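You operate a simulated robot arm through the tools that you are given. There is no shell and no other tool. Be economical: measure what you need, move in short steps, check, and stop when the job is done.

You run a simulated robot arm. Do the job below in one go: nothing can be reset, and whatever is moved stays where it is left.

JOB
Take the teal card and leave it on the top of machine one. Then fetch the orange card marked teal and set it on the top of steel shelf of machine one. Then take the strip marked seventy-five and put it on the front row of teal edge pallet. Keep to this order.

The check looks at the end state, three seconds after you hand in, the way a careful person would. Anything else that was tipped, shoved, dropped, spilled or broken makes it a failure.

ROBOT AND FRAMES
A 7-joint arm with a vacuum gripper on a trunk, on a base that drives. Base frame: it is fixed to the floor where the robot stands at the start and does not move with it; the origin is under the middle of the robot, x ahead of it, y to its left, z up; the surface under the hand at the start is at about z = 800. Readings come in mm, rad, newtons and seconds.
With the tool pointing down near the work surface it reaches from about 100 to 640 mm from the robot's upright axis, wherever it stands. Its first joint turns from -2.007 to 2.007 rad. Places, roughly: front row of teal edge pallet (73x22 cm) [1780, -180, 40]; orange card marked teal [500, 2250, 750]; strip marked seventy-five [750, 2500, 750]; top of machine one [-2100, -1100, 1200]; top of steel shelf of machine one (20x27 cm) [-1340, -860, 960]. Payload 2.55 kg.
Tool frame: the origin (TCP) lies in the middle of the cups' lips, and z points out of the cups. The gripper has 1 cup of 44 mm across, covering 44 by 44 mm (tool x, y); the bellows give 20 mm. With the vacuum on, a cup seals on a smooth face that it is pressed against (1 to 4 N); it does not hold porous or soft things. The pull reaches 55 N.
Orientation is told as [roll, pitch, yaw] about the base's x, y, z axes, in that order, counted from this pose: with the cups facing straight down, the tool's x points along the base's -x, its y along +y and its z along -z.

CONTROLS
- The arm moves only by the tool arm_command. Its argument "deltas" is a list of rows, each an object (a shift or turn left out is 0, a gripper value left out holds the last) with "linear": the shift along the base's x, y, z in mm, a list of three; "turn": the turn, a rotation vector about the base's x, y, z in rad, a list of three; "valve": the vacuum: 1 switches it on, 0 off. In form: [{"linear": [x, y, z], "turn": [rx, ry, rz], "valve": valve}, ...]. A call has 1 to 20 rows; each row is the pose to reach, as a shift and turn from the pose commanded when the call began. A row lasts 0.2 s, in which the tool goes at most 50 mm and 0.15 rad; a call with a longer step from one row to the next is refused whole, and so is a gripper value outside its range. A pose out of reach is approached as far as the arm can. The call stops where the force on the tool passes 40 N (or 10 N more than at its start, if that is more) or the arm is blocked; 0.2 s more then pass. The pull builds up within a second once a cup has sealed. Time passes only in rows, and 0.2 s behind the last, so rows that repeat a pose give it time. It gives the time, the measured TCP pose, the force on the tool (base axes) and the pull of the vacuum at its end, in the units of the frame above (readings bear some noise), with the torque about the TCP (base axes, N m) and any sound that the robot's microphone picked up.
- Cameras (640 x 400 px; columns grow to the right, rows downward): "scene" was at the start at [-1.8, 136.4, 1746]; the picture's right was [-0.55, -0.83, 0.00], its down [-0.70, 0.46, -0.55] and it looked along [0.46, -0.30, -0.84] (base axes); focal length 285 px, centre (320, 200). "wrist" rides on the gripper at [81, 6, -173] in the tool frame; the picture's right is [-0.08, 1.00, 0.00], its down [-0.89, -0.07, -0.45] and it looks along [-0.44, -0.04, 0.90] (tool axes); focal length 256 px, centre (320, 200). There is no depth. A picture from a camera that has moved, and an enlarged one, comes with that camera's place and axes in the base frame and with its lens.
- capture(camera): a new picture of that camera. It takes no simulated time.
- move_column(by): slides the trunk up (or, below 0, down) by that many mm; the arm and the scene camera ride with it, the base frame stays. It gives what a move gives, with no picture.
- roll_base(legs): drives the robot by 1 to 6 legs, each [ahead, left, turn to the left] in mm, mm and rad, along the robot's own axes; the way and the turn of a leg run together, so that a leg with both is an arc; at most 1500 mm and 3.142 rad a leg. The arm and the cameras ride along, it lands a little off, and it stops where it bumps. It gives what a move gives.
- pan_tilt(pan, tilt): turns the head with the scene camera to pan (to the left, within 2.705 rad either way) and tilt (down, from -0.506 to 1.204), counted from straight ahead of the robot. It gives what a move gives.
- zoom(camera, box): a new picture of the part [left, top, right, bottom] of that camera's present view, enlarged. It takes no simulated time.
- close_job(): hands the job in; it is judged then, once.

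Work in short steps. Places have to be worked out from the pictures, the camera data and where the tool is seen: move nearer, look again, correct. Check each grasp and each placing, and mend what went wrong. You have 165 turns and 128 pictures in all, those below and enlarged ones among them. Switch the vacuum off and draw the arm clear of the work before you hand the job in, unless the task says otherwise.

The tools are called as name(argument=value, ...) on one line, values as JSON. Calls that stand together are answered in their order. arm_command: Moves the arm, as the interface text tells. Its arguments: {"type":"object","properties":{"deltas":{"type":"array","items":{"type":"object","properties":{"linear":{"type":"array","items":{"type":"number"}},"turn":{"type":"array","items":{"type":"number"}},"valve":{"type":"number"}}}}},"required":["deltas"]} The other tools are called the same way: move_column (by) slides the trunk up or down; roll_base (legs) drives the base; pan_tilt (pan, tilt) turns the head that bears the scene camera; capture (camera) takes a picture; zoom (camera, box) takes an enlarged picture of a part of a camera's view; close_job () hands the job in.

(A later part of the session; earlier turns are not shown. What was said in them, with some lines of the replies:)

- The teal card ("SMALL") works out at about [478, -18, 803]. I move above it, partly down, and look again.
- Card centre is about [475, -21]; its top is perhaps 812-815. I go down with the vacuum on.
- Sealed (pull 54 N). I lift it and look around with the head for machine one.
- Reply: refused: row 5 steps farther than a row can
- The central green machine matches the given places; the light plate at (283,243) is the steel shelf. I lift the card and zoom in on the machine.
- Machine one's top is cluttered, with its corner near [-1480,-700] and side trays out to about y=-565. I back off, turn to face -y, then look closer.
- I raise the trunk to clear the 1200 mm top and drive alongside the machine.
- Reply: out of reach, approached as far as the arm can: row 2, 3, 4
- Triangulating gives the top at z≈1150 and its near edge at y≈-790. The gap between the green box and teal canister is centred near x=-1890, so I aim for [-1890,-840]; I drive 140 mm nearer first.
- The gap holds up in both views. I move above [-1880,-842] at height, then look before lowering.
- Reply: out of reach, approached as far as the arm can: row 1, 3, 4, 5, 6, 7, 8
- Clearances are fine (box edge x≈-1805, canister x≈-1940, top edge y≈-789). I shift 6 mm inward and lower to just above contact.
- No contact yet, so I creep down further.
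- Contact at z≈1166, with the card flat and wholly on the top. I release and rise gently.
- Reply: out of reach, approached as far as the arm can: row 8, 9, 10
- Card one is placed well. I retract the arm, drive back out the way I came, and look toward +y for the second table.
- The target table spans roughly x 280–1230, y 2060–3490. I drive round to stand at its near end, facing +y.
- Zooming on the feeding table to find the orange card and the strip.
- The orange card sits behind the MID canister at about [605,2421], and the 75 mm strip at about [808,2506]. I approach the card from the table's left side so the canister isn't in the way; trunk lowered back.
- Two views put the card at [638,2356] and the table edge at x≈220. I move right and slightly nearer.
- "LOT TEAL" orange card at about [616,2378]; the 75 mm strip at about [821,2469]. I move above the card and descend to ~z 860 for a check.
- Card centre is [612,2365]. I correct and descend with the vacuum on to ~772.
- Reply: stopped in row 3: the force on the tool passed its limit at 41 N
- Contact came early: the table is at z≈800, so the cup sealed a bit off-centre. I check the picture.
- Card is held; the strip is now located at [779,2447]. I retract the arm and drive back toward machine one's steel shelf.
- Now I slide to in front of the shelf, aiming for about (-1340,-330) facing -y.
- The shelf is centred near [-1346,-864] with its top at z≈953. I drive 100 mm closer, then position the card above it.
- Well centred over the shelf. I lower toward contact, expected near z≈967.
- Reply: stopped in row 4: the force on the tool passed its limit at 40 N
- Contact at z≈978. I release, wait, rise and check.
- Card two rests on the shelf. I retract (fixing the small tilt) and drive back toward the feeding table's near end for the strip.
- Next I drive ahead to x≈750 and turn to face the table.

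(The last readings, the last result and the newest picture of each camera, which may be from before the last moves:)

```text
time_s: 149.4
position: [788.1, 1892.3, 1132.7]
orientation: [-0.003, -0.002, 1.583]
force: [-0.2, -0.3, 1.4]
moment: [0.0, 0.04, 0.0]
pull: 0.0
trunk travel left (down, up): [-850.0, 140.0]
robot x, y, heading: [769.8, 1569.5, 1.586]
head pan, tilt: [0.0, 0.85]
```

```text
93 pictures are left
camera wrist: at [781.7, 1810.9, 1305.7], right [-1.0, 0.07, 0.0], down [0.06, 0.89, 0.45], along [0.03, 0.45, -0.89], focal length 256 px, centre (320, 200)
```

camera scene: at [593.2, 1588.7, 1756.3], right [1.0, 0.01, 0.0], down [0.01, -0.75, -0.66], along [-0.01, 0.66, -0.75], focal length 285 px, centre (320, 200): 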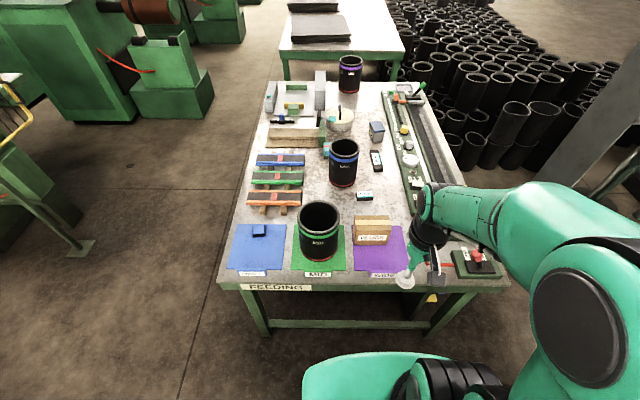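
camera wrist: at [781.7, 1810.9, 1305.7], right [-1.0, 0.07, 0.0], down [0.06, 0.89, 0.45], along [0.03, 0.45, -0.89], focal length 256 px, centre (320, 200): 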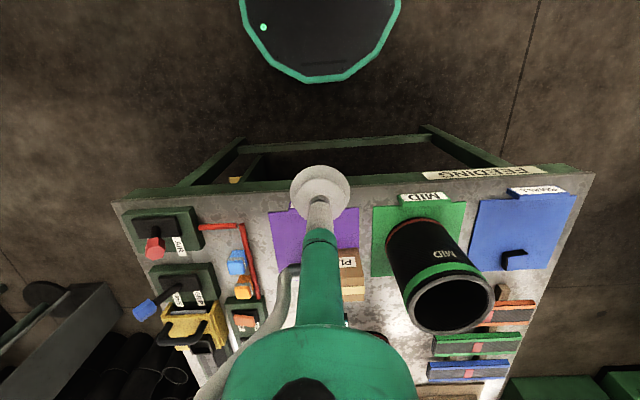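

The strip is at [776,2444]; robot y≈1820 gives a reach of about 625 mm. I drive 250 mm nearer and extend above the strip.

roll_base(legs=[[250, 0, -0.015]])

arm_command(deltas=[{"linear": [0, 45, 0]}, {"linear": [-5, 90, 0]}, {"linear": [-10, 135, 0]}, {"linear": [-10, 180, -10]}, {"linear": [-10, 220, -30]}, {"linear": [-10, 240, -60]}, {"linear": [-10, 240, -60]}])

capture(camera="wrist")

```text
time_s: 151.2
position: [792.2, 2123.4, 1131.1]
orientation: [-0.003, -0.001, 1.567]
force: [0.2, 0.0, 0.5]
moment: [-0.01, 0.03, 0.0]
pull: 0.1
trunk travel left (down, up): [-850.0, 140.0]
robot x, y, heading: [772.0, 1802.3, 1.569]
head pan, tilt: [0.0, 0.85]
stopped in leg 1: the robot was blocked; the commanded pose is now the measured one
```

```text
time_s: 152.8
position: [784.8, 2359.5, 1072.8]
orientation: [-0.001, -0.001, 1.567]
force: [-1.1, 0.5, 0.5]
moment: [0.03, -0.02, 0.01]
pull: 0.1
trunk travel left (down, up): [-850.0, 140.0]
robot x, y, heading: [766.1, 1802.8, 1.563]
head pan, tilt: [0.0, 0.85]
```

```text
92 pictures are left
camera wrist: at [776.2, 2278.6, 1245.7], right [-1.0, 0.08, 0.0], down [0.07, 0.89, 0.45], along [0.04, 0.45, -0.89], focal length 256 px, centre (320, 200)
```

wrist: 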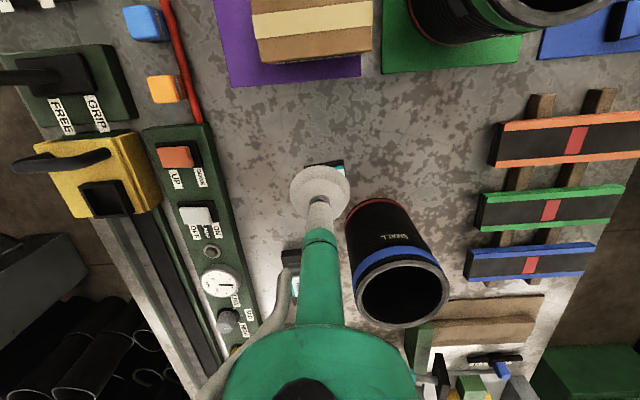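

The base touched the frame at y=1802; things on the table look unmoved. Reach needed is ~634 mm; I go above the strip and look.

arm_command(deltas=[{"linear": [-3, 30, -20]}, {"linear": [-5, 55, -60]}, {"linear": [-5, 75, -105]}, {"linear": [-5, 75, -150]}, {"linear": [-5, 75, -190]}, {"linear": [-5, 75, -200]}, {"linear": [-5, 75, -200]}])

capture(camera="wrist")

capture(camera="scene")

```text
time_s: 154.4
position: [778.5, 2434.2, 869.7]
orientation: [-0.002, -0.001, 1.567]
force: [-0.7, -0.1, 0.5]
moment: [0.05, 0.02, -0.05]
pull: 0.2
trunk travel left (down, up): [-850.0, 140.0]
robot x, y, heading: [770.2, 1803.5, 1.567]
head pan, tilt: [0.0, 0.85]
```

```text
91 pictures are left
camera wrist: at [771.6, 2354.7, 1043.3], right [-1.0, 0.08, 0.0], down [0.07, 0.89, 0.45], along [0.04, 0.45, -0.89], focal length 256 px, centre (320, 200)
```

wrist: 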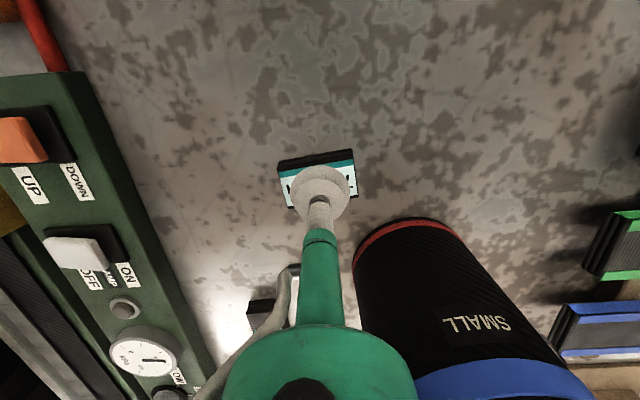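

```text
90 pictures are left
camera scene: at [592.5, 1822.0, 1756.3], right [1.0, 0.0, 0.0], down [0.0, -0.75, -0.66], along [0.0, 0.66, -0.75], focal length 285 px, centre (320, 200)
```

scene: 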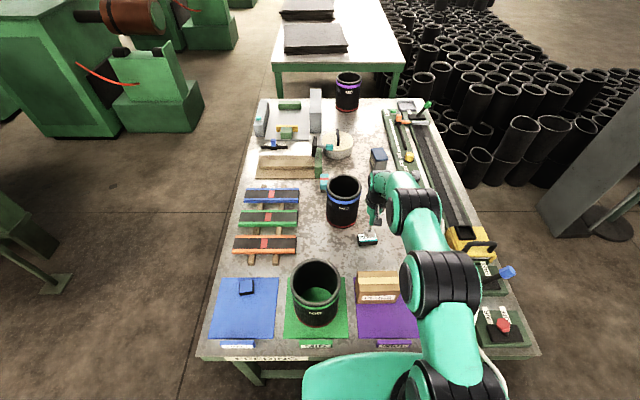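

I zoom to fix the small strip's centre precisely.

zoom(camera="scene", box=[335, 215, 405, 260])

zoom(camera="wrist", box=[250, 130, 390, 230])

```text
8.89 times, centred on (370, 238) of scene
camera zoom: at [592.5, 1822.0, 1756.3], right [1.0, 0.0, 0.0], down [0.0, -0.75, -0.66], along [0.0, 0.66, -0.75], focal length 2537 px, centre (-124, -133)
```

zoom: 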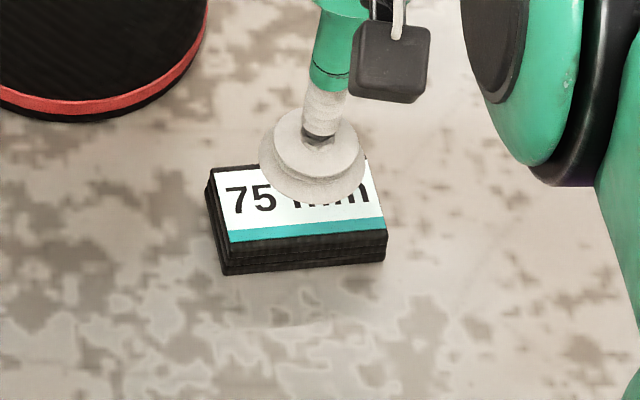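

```text
4.00 times, centred on (320, 180) of wrist
camera zoom: at [771.6, 2354.7, 1043.3], right [-1.0, 0.08, 0.0], down [0.07, 0.89, 0.45], along [0.04, 0.45, -0.89], focal length 1024 px, centre (320, 280)
```

zoom: 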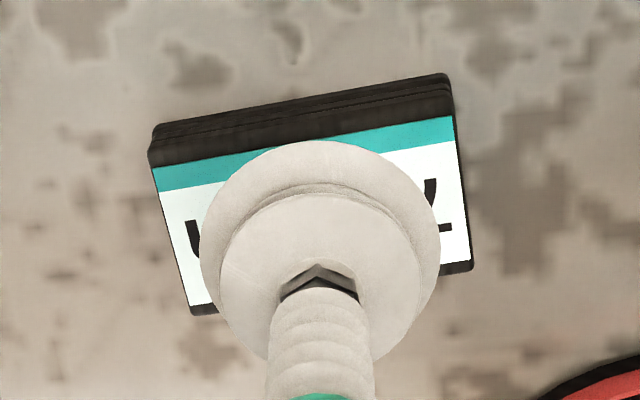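

Strip centre is about [780,2449] with its top near z≈818. I shift 15 mm further and go down to ~835 to see whether it is reachable.

arm_command(deltas=[{"linear": [1, 8, -10]}, {"linear": [1, 15, -20]}, {"linear": [1, 15, -35]}, {"linear": [1, 15, -35]}])

zoom(camera="wrist", box=[250, 130, 390, 230])

zoom(camera="scene", box=[335, 215, 405, 260])

```text
time_s: 155.4
position: [778.4, 2451.2, 836.9]
orientation: [-0.003, -0.001, 1.566]
force: [0.1, -0.9, -0.6]
moment: [0.02, -0.02, -0.01]
pull: 0.0
trunk travel left (down, up): [-850.0, 140.0]
robot x, y, heading: [770.5, 1804.0, 1.564]
head pan, tilt: [0.0, 0.85]
```

```text
4.00 times, centred on (320, 180) of wrist
camera zoom: at [771.2, 2370.5, 1009.7], right [-1.0, 0.08, 0.0], down [0.07, 0.89, 0.45], along [0.04, 0.45, -0.89], focal length 1024 px, centre (320, 280)
```

zoom: 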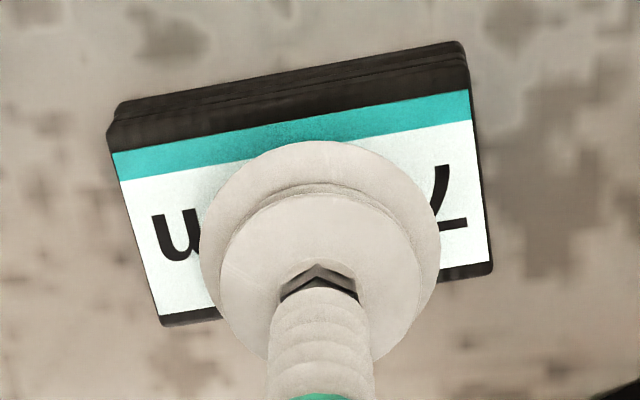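

```text
8.89 times, centred on (370, 238) of scene
camera zoom: at [592.5, 1821.7, 1756.3], right [1.0, 0.0, 0.0], down [0.0, -0.75, -0.66], along [0.0, 0.66, -0.75], focal length 2537 px, centre (-124, -133)
```

zoom: 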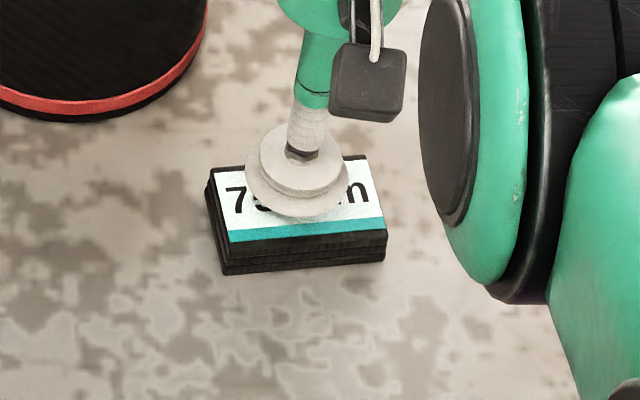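

Alignment looks right. I descend with vacuum in fine steps.

arm_command(deltas=[{"linear": [-1, 0, -8], "valve": 1}, {"linear": [-1, 0, -14]}, {"linear": [-1, 0, -18]}, {"linear": [-1, 0, -18]}, {"linear": [-1, 0, -18]}])

```text
time_s: 156.6
position: [778.5, 2451.7, 819.0]
orientation: [-0.002, -0.005, 1.567]
force: [-0.8, -0.5, 7.7]
moment: [-0.25, 0.06, 0.04]
pull: 54.9
trunk travel left (down, up): [-850.0, 140.0]
robot x, y, heading: [771.1, 1801.8, 1.564]
head pan, tilt: [0.0, 0.85]
```

Sealed. I lift and check that the whole strip block came along.

arm_command(deltas=[{"linear": [0, 0, 10]}, {"linear": [0, 0, 40]}, {"linear": [0, -10, 80]}, {"linear": [0, -20, 125]}, {"linear": [0, -40, 165]}, {"linear": [0, -40, 165]}])

capture(camera="wrist")

zoom(camera="scene", box=[320, 160, 460, 260])

```text
time_s: 158.0
position: [778.5, 2413.9, 983.8]
orientation: [-0.001, -0.001, 1.568]
force: [-0.8, 0.0, 0.3]
moment: [-0.09, 0.01, 0.05]
pull: 54.6
trunk travel left (down, up): [-850.0, 140.0]
robot x, y, heading: [770.4, 1804.3, 1.568]
head pan, tilt: [0.0, 0.85]
```

```text
85 pictures are left
camera wrist: at [770.1, 2333.5, 1156.5], right [-1.0, 0.08, 0.0], down [0.07, 0.89, 0.45], along [0.04, 0.44, -0.9], focal length 256 px, centre (320, 200)
```

wrist: 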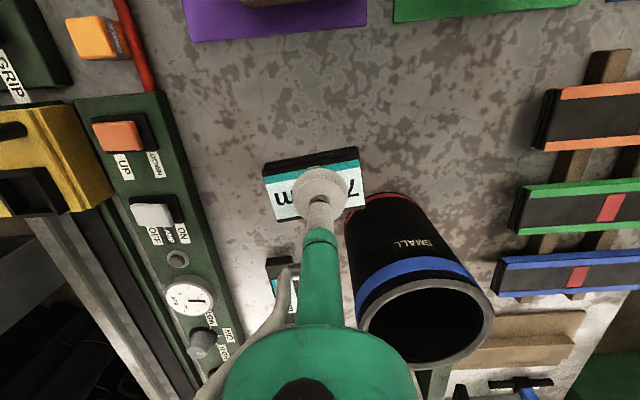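

```text
4.00 times, centred on (390, 210) of scene
camera zoom: at [592.5, 1822.9, 1756.3], right [1.0, 0.0, 0.0], down [0.0, -0.75, -0.66], along [0.0, 0.66, -0.75], focal length 1142 px, centre (40, 160)
```

zoom: 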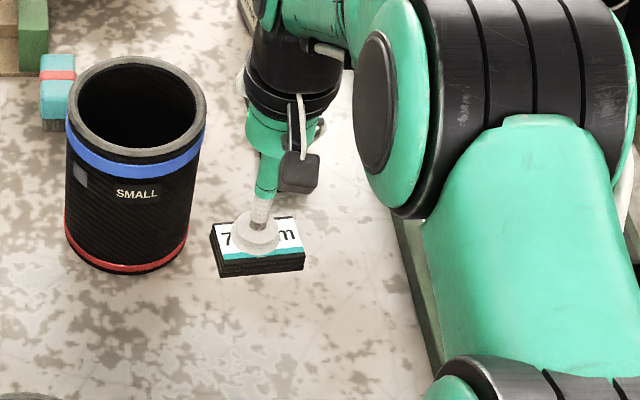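

The entire block is held. I retract over the aisle, back off, and look toward +x / -y for the pallet.

arm_command(deltas=[{"linear": [0, -40, 40]}, {"linear": [0, -80, 80]}, {"linear": [0, -125, 100]}, {"linear": [0, -170, 115]}, {"linear": [0, -215, 130]}, {"linear": [0, -260, 140]}, {"linear": [0, -280, 145]}])

roll_base(legs=[[-270, 0, 0]])

pan_tilt(pan=-1.9, tilt=0.5)

capture(camera="scene")

pan_tilt(pan=-1.2, tilt=0.6)

capture(camera="scene")

```text
refused: row 1 steps farther than a row can; nothing moved
```

```text
time_s: 159.9
position: [775.8, 2150.2, 984.5]
orientation: [-0.004, -0.001, 1.57]
force: [0.5, -0.4, 0.3]
moment: [-0.06, 0.01, 0.04]
pull: 54.6
trunk travel left (down, up): [-850.0, 140.0]
robot x, y, heading: [768.7, 1542.2, 1.569]
head pan, tilt: [0.0, 0.85]
```

```text
time_s: 161.7
position: [775.5, 2151.0, 984.4]
orientation: [0.0, -0.002, 1.569]
force: [0.1, 0.4, 0.3]
moment: [-0.02, 0.02, 0.01]
pull: 54.5
trunk travel left (down, up): [-850.0, 140.0]
robot x, y, heading: [771.1, 1542.9, 1.57]
head pan, tilt: [-1.901, 0.499]
```

```text
83 pictures are left
camera scene: at [677.4, 1450.6, 1786.3], right [-0.33, -0.95, 0.0], down [-0.45, 0.16, -0.88], along [0.83, -0.29, -0.48], focal length 285 px, centre (320, 200)
```

scene: 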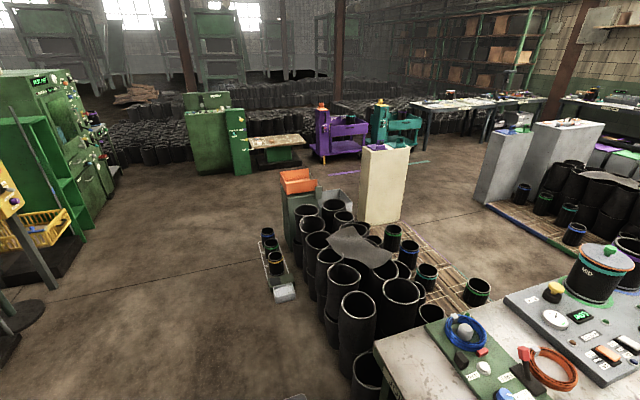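

```text
time_s: 162.8
position: [775.9, 2149.5, 983.9]
orientation: [-0.003, -0.002, 1.569]
force: [0.1, 0.2, -0.3]
moment: [-0.09, -0.02, -0.01]
pull: 54.8
trunk travel left (down, up): [-850.0, 140.0]
robot x, y, heading: [770.4, 1540.8, 1.569]
head pan, tilt: [-1.201, 0.6]
```

```text
82 pictures are left
camera scene: at [673.9, 1511.9, 1777.2], right [0.36, -0.93, 0.0], down [-0.53, -0.2, -0.83], along [0.77, 0.3, -0.56], focal length 285 px, centre (320, 200)
```

scene: 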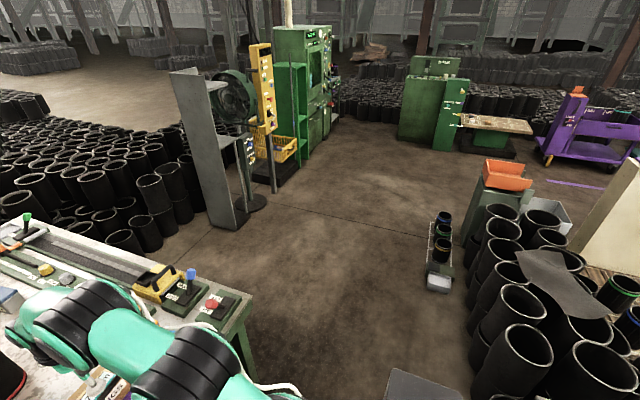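

I look closely at the pallets beyond the joining table.

pan_tilt(pan=-1.9, tilt=0.6)

zoom(camera="scene", box=[300, 120, 520, 280])

zoom(camera="scene", box=[460, 60, 640, 240])

```text
time_s: 163.9
position: [776.1, 2151.0, 983.3]
orientation: [-0.002, -0.002, 1.57]
force: [-0.4, -0.3, 0.4]
moment: [-0.04, 0.02, 0.01]
pull: 54.7
trunk travel left (down, up): [-850.0, 140.0]
robot x, y, heading: [765.3, 1539.6, 1.564]
head pan, tilt: [-1.901, 0.6]
```

```text
2.50 times, centred on (410, 200) of scene
camera zoom: at [674.9, 1451.5, 1777.2], right [-0.33, -0.95, 0.0], down [-0.53, 0.18, -0.83], along [0.78, -0.27, -0.56], focal length 714 px, centre (95, 200)
```

zoom: 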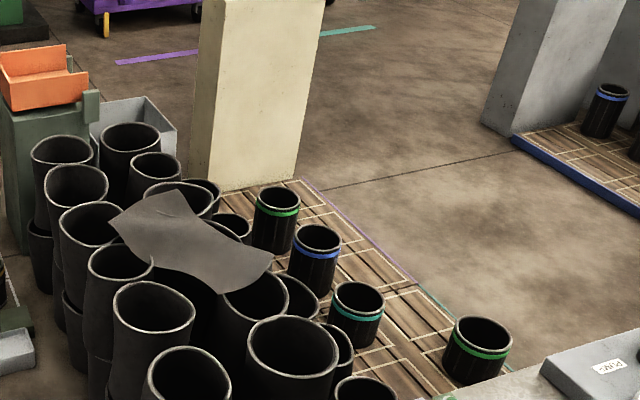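

```text
2.22 times, centred on (550, 150) of scene
camera zoom: at [674.9, 1451.5, 1777.2], right [-0.33, -0.95, 0.0], down [-0.53, 0.18, -0.83], along [0.78, -0.27, -0.56], focal length 634 px, centre (-191, 311)
```

zoom: 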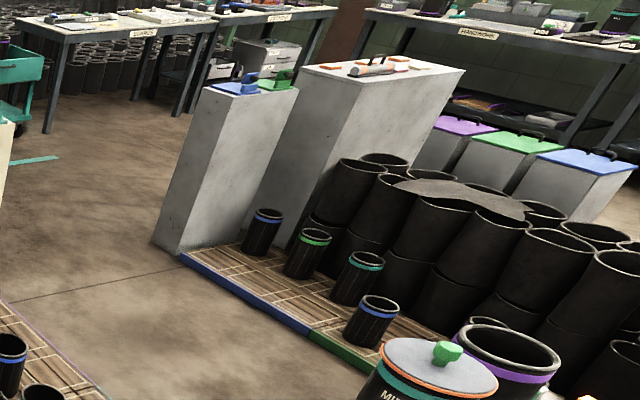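

The teal edge pallet lies at x≈1400–2150 with its front (-y) edge near y≈-330, facing a clear aisle. I retract the arm first (staying clear of canisters), then drive west around the joining table.

arm_command(deltas=[{"linear": [0, -30, 35]}, {"linear": [0, -65, 65]}, {"linear": [0, -105, 90]}, {"linear": [0, -148, 110]}, {"linear": [0, -193, 125]}, {"linear": [0, -238, 135]}, {"linear": [0, -280, 140]}, {"linear": [0, -280, 140]}])

roll_base(legs=[[0, 1170, 0], [-1450, 0, 0], [-1050, 0, 0]])

pan_tilt(pan=-1.5, tilt=0.5)

capture(camera="scene")

```text
time_s: 165.7
position: [775.2, 1870.5, 1125.0]
orientation: [-0.002, -0.001, 1.569]
force: [0.1, 0.4, 0.4]
moment: [-0.1, -0.02, 0.0]
pull: 55.4
trunk travel left (down, up): [-850.0, 140.0]
robot x, y, heading: [765.6, 1545.6, 1.57]
head pan, tilt: [-1.901, 0.6]
```

```text
time_s: 183.1
position: [-426.4, -543.7, 1125.0]
orientation: [-0.002, -0.001, 1.562]
force: [-0.6, -0.1, 0.3]
moment: [-0.04, 0.04, 0.01]
pull: 54.5
trunk travel left (down, up): [-850.0, 140.0]
robot x, y, heading: [-437.4, -874.6, 1.562]
head pan, tilt: [-1.901, 0.6]
```

```text
time_s: 183.9
position: [-425.0, -544.2, 1125.2]
orientation: [-0.001, -0.002, 1.563]
force: [0.2, -0.3, -0.4]
moment: [0.0, 0.02, -0.01]
pull: 54.9
trunk travel left (down, up): [-850.0, 140.0]
robot x, y, heading: [-436.9, -868.6, 1.564]
head pan, tilt: [-1.499, 0.499]
```

```text
79 pictures are left
camera scene: at [-521.7, -925.5, 1786.3], right [0.06, -1.0, 0.0], down [-0.48, -0.03, -0.88], along [0.88, 0.05, -0.48], focal length 285 px, centre (320, 200)
```

scene: 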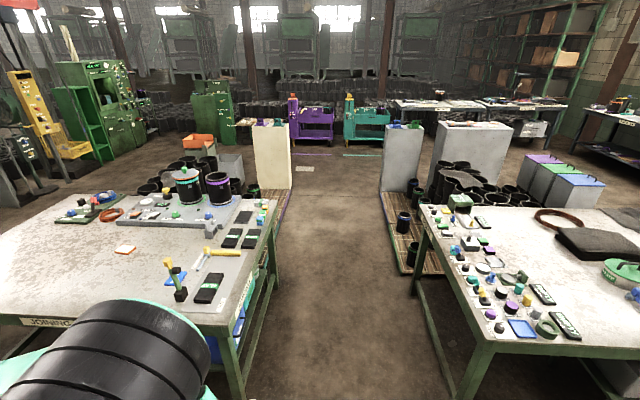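

The corridor (y −476…−1650) is clear. I shift to y≈-1000 and drive east to near x≈1800, then look at the pallet.

roll_base(legs=[[-130, 0, 0], [0, -1200, 0], [0, -1000, 0]])

pan_tilt(pan=0.0, tilt=0.9)

capture(camera="scene")

```text
time_s: 195.8
position: [1797.7, -688.6, 1125.0]
orientation: [-0.003, -0.002, 1.553]
force: [0.7, 0.6, -0.4]
moment: [-0.03, 0.02, 0.02]
pull: 54.6
trunk travel left (down, up): [-850.0, 140.0]
robot x, y, heading: [1787.2, -1015.5, 1.545]
head pan, tilt: [-1.499, 0.499]
```

```text
time_s: 197.4
position: [1797.5, -689.9, 1125.0]
orientation: [-0.002, -0.002, 1.553]
force: [-0.2, 1.0, -0.4]
moment: [-0.03, -0.02, 0.02]
pull: 54.4
trunk travel left (down, up): [-850.0, 140.0]
robot x, y, heading: [1785.8, -1012.8, 1.547]
head pan, tilt: [0.0, 0.901]
```

```text
78 pictures are left
camera scene: at [1607.8, -1000.7, 1752.4], right [1.0, -0.02, 0.0], down [-0.02, -0.78, -0.62], along [0.01, 0.62, -0.78], focal length 285 px, centre (320, 200)
```

scene: 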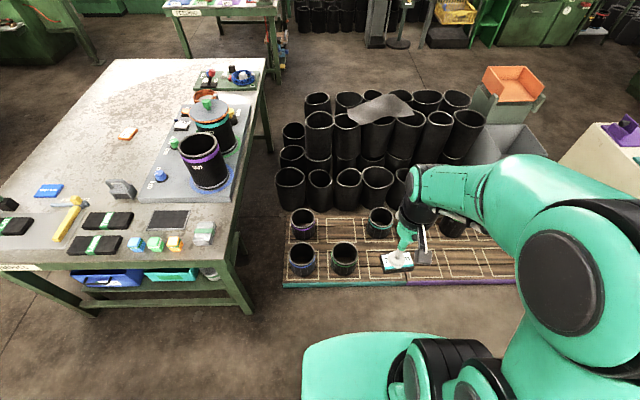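

The teal edge pallet is below, with two canisters at the left of its front row. I zoom in and raise nothing yet.

zoom(camera="scene", box=[270, 195, 470, 300])

capture(camera="wrist")

```text
3.20 times, centred on (370, 248) of scene
camera zoom: at [1607.8, -1000.7, 1752.4], right [1.0, -0.02, 0.0], down [-0.02, -0.78, -0.62], along [0.01, 0.62, -0.78], focal length 913 px, centre (160, 48)
```

zoom: 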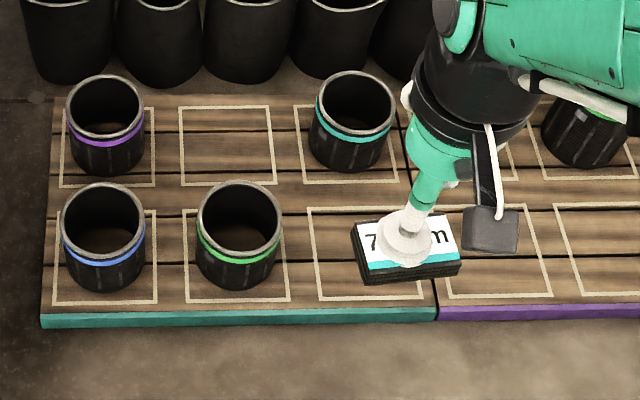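

```text
76 pictures are left
camera wrist: at [1788.1, -770.2, 1298.1], right [-1.0, 0.1, 0.0], down [0.09, 0.89, 0.45], along [0.04, 0.44, -0.89], focal length 256 px, centre (320, 200)
```

wrist: 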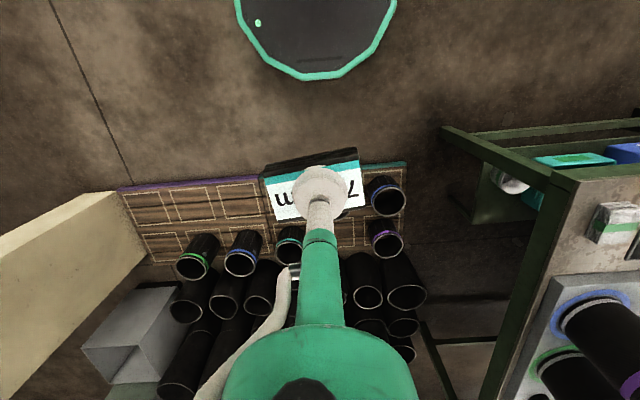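

The third front-row cell is free, centred near [2028,-181]. I move the base in front of it, then lower the trunk.

roll_base(legs=[[0, 0, 0.024], [0, -230, 0], [300, 0, 0]])

move_column(by=-600)

capture(camera="wrist")

capture(camera="scene")

```text
time_s: 201.1
position: [2021.1, -391.6, 1125.0]
orientation: [-0.002, 0.0, 1.577]
force: [0.5, 0.0, -0.1]
moment: [-0.04, 0.02, -0.03]
pull: 55.1
trunk travel left (down, up): [-850.0, 140.0]
robot x, y, heading: [2018.7, -718.4, 1.575]
head pan, tilt: [0.0, 0.901]
```

```text
refused: -600 is not a number from -400 to 400
```

```text
75 pictures are left
camera wrist: at [2014.9, -471.3, 1298.0], right [-1.0, 0.07, 0.0], down [0.06, 0.89, 0.45], along [0.03, 0.45, -0.89], focal length 256 px, centre (320, 200)
```

wrist: 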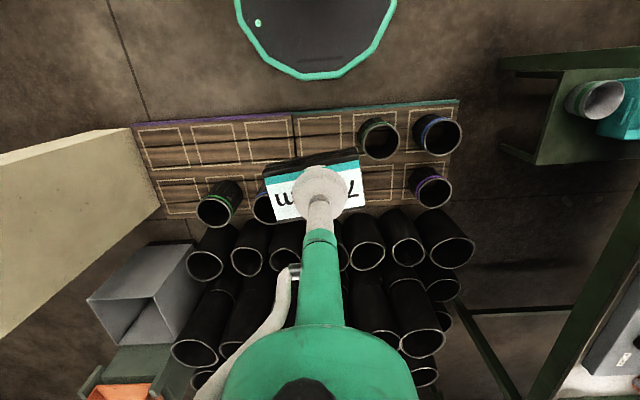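

```text
74 pictures are left
camera scene: at [1840.3, -706.1, 1752.4], right [1.0, 0.01, 0.0], down [0.01, -0.78, -0.62], along [0.0, 0.62, -0.78], focal length 285 px, centre (320, 200)
```

scene: 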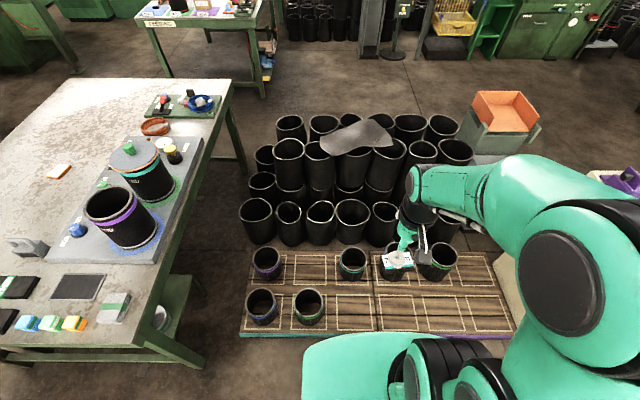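

Target confirmed at [2030,-178]. I lower the trunk in two steps with the tool still in front of the pallet.

move_column(by=-400)

move_column(by=-350)

capture(camera="wrist")

capture(camera="scene")

```text
time_s: 205.0
position: [2022.0, -390.8, 724.8]
orientation: [0.0, -0.001, 1.576]
force: [0.1, 0.5, 0.2]
moment: [0.0, -0.01, 0.0]
pull: 55.2
trunk travel left (down, up): [-450.0, 540.0]
robot x, y, heading: [2019.6, -720.3, 1.578]
head pan, tilt: [0.0, 0.901]
```

```text
time_s: 208.4
position: [2021.7, -391.0, 374.7]
orientation: [-0.001, -0.002, 1.578]
force: [-0.3, 0.6, -0.6]
moment: [-0.03, 0.02, -0.04]
pull: 55.1
trunk travel left (down, up): [-100.0, 890.0]
robot x, y, heading: [2015.4, -716.5, 1.578]
head pan, tilt: [0.0, 0.901]
```

```text
73 pictures are left
camera wrist: at [2014.9, -471.7, 548.1], right [-1.0, 0.07, 0.0], down [0.06, 0.89, 0.45], along [0.03, 0.45, -0.89], focal length 256 px, centre (320, 200)
```

wrist: 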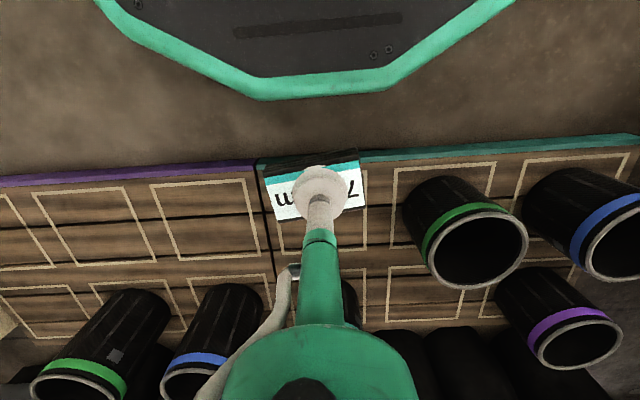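

```text
72 pictures are left
camera scene: at [1840.4, -706.7, 1002.5], right [1.0, 0.01, 0.0], down [0.01, -0.78, -0.62], along [0.0, 0.62, -0.78], focal length 285 px, centre (320, 200)
```

scene: 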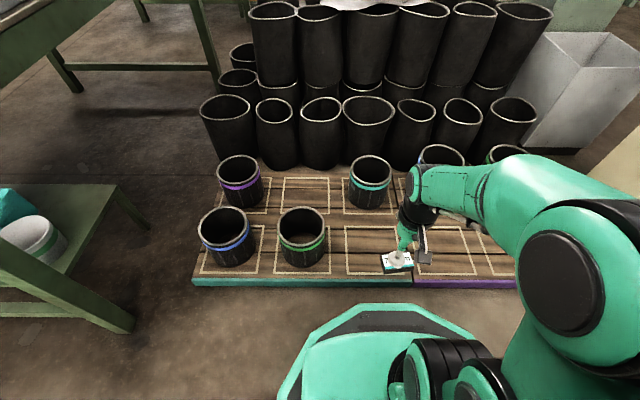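

The cell centre averages [2035,-187]. I move over it and lower to z≈150, then check.

arm_command(deltas=[{"linear": [3, 45, 0]}, {"linear": [6, 90, -10]}, {"linear": [9, 135, -25]}, {"linear": [12, 175, -50]}, {"linear": [13, 204, -85]}, {"linear": [13, 204, -130]}, {"linear": [13, 204, -175]}, {"linear": [13, 204, -220]}, {"linear": [13, 204, -220]}])

capture(camera="wrist")

capture(camera="scene")

```text
time_s: 210.4
position: [2037.3, -187.9, 152.9]
orientation: [-0.002, -0.001, 1.577]
force: [0.0, -0.2, -0.6]
moment: [-0.02, -0.01, 0.02]
pull: 54.8
trunk travel left (down, up): [-100.0, 890.0]
robot x, y, heading: [2019.4, -720.4, 1.579]
head pan, tilt: [0.0, 0.901]
```

```text
71 pictures are left
camera wrist: at [2029.2, -268.5, 326.1], right [-1.0, 0.07, 0.0], down [0.06, 0.89, 0.45], along [0.03, 0.45, -0.89], focal length 256 px, centre (320, 200)
```

wrist: 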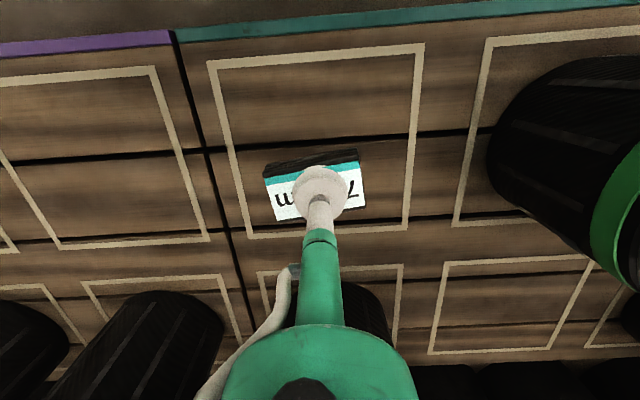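

```text
70 pictures are left
camera scene: at [1840.4, -706.7, 1002.4], right [1.0, 0.01, 0.0], down [0.01, -0.78, -0.62], along [0.0, 0.62, -0.78], focal length 285 px, centre (320, 200)
```

scene: 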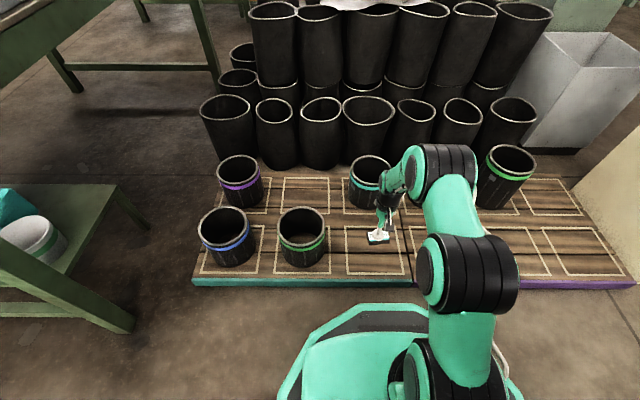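

Block is over the third cell; I nudge -5 mm in y and lower gradually.

arm_command(deltas=[{"linear": [0, -5, -35]}, {"linear": [0, -5, -60]}, {"linear": [0, -5, -72]}, {"linear": [0, -5, -78]}, {"linear": [0, -5, -78]}])

```text
time_s: 211.6
position: [2033.5, -192.2, 76.4]
orientation: [-0.001, -0.002, 1.579]
force: [-0.5, 0.8, -0.6]
moment: [0.02, 0.0, -0.01]
pull: 54.5
trunk travel left (down, up): [-100.0, 890.0]
robot x, y, heading: [2020.1, -718.9, 1.576]
head pan, tilt: [0.0, 0.901]
```

No contact yet; I continue down in small steps.

arm_command(deltas=[{"linear": [0, 0, -4]}, {"linear": [0, 0, -8]}, {"linear": [0, 0, -8]}])

```text
time_s: 212.4
position: [2035.3, -191.9, 69.3]
orientation: [0.0, -0.002, 1.577]
force: [1.0, -6.7, 12.2]
moment: [-0.14, 0.02, -0.01]
pull: 54.7
trunk travel left (down, up): [-100.0, 890.0]
robot x, y, heading: [2014.7, -722.6, 1.578]
head pan, tilt: [0.0, 0.901]
```

Contact at z≈69. I release, wait and rise.

arm_command(deltas=[{"linear": [0, 0, 1], "valve": 0}, {"linear": [0, 0, 1]}, {"linear": [0, 0, 1]}, {"linear": [0, 0, 1]}, {"linear": [0, 0, 1]}, {"linear": [0, 0, 8]}, {"linear": [0, 0, 35]}, {"linear": [0, 0, 75]}, {"linear": [0, 0, 120]}, {"linear": [0, 0, 165]}, {"linear": [0, -40, 190]}, {"linear": [0, -85, 205]}, {"linear": [0, -130, 215]}, {"linear": [0, -175, 225]}, {"linear": [0, -200, 230]}])

capture(camera="wrist")

capture(camera="scene")

```text
time_s: 215.6
position: [2035.3, -395.9, 298.0]
orientation: [-0.001, 0.0, 1.579]
force: [0.3, 0.0, -0.6]
moment: [0.01, 0.0, -0.01]
pull: 0.0
trunk travel left (down, up): [-100.0, 890.0]
robot x, y, heading: [2015.5, -719.3, 1.574]
head pan, tilt: [0.0, 0.901]
```

```text
69 pictures are left
camera wrist: at [2027.9, -475.4, 471.3], right [-1.0, 0.07, 0.0], down [0.06, 0.89, 0.45], along [0.03, 0.45, -0.89], focal length 256 px, centre (320, 200)
```

wrist: 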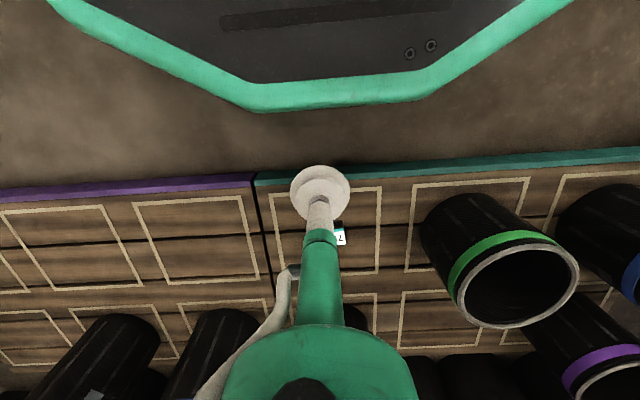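

```text
68 pictures are left
camera scene: at [1840.4, -706.4, 1002.4], right [1.0, 0.01, 0.0], down [0.01, -0.78, -0.62], along [0.0, 0.62, -0.78], focal length 285 px, centre (320, 200)
```

scene: 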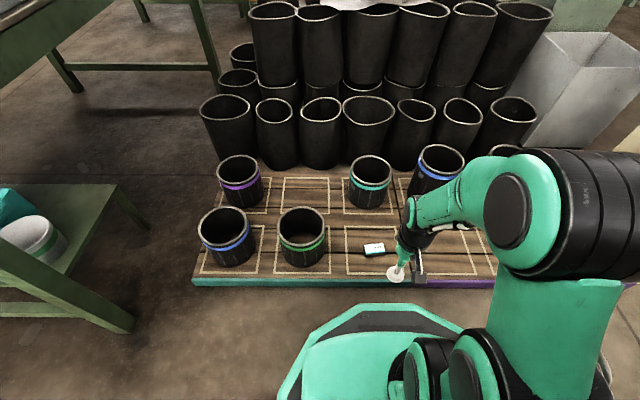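

The strip lies flat in the third front-row cell, the vacuum is off and the arm is clear, so I hand in.

close_job()

```text
The job is handed in.
```

I placed all three items in the order you gave and handed the job in. The result of the check was not shown to me.

- **Teal card ("SMALL"):** it lies flat on the top of machine one, between the green box and the teal-banded canister.
- **Orange card ("LOT TEAL"):** it is near the middle of machine one's steel shelf.
- **Strip marked 75 mm:** it lies flat in the free third cell of the teal edge pallet's front row.

While I was driving up for the strip, the base touched the feeding table's lower frame and stopped. Nothing on the table looked moved or tipped in the pictures afterwards.
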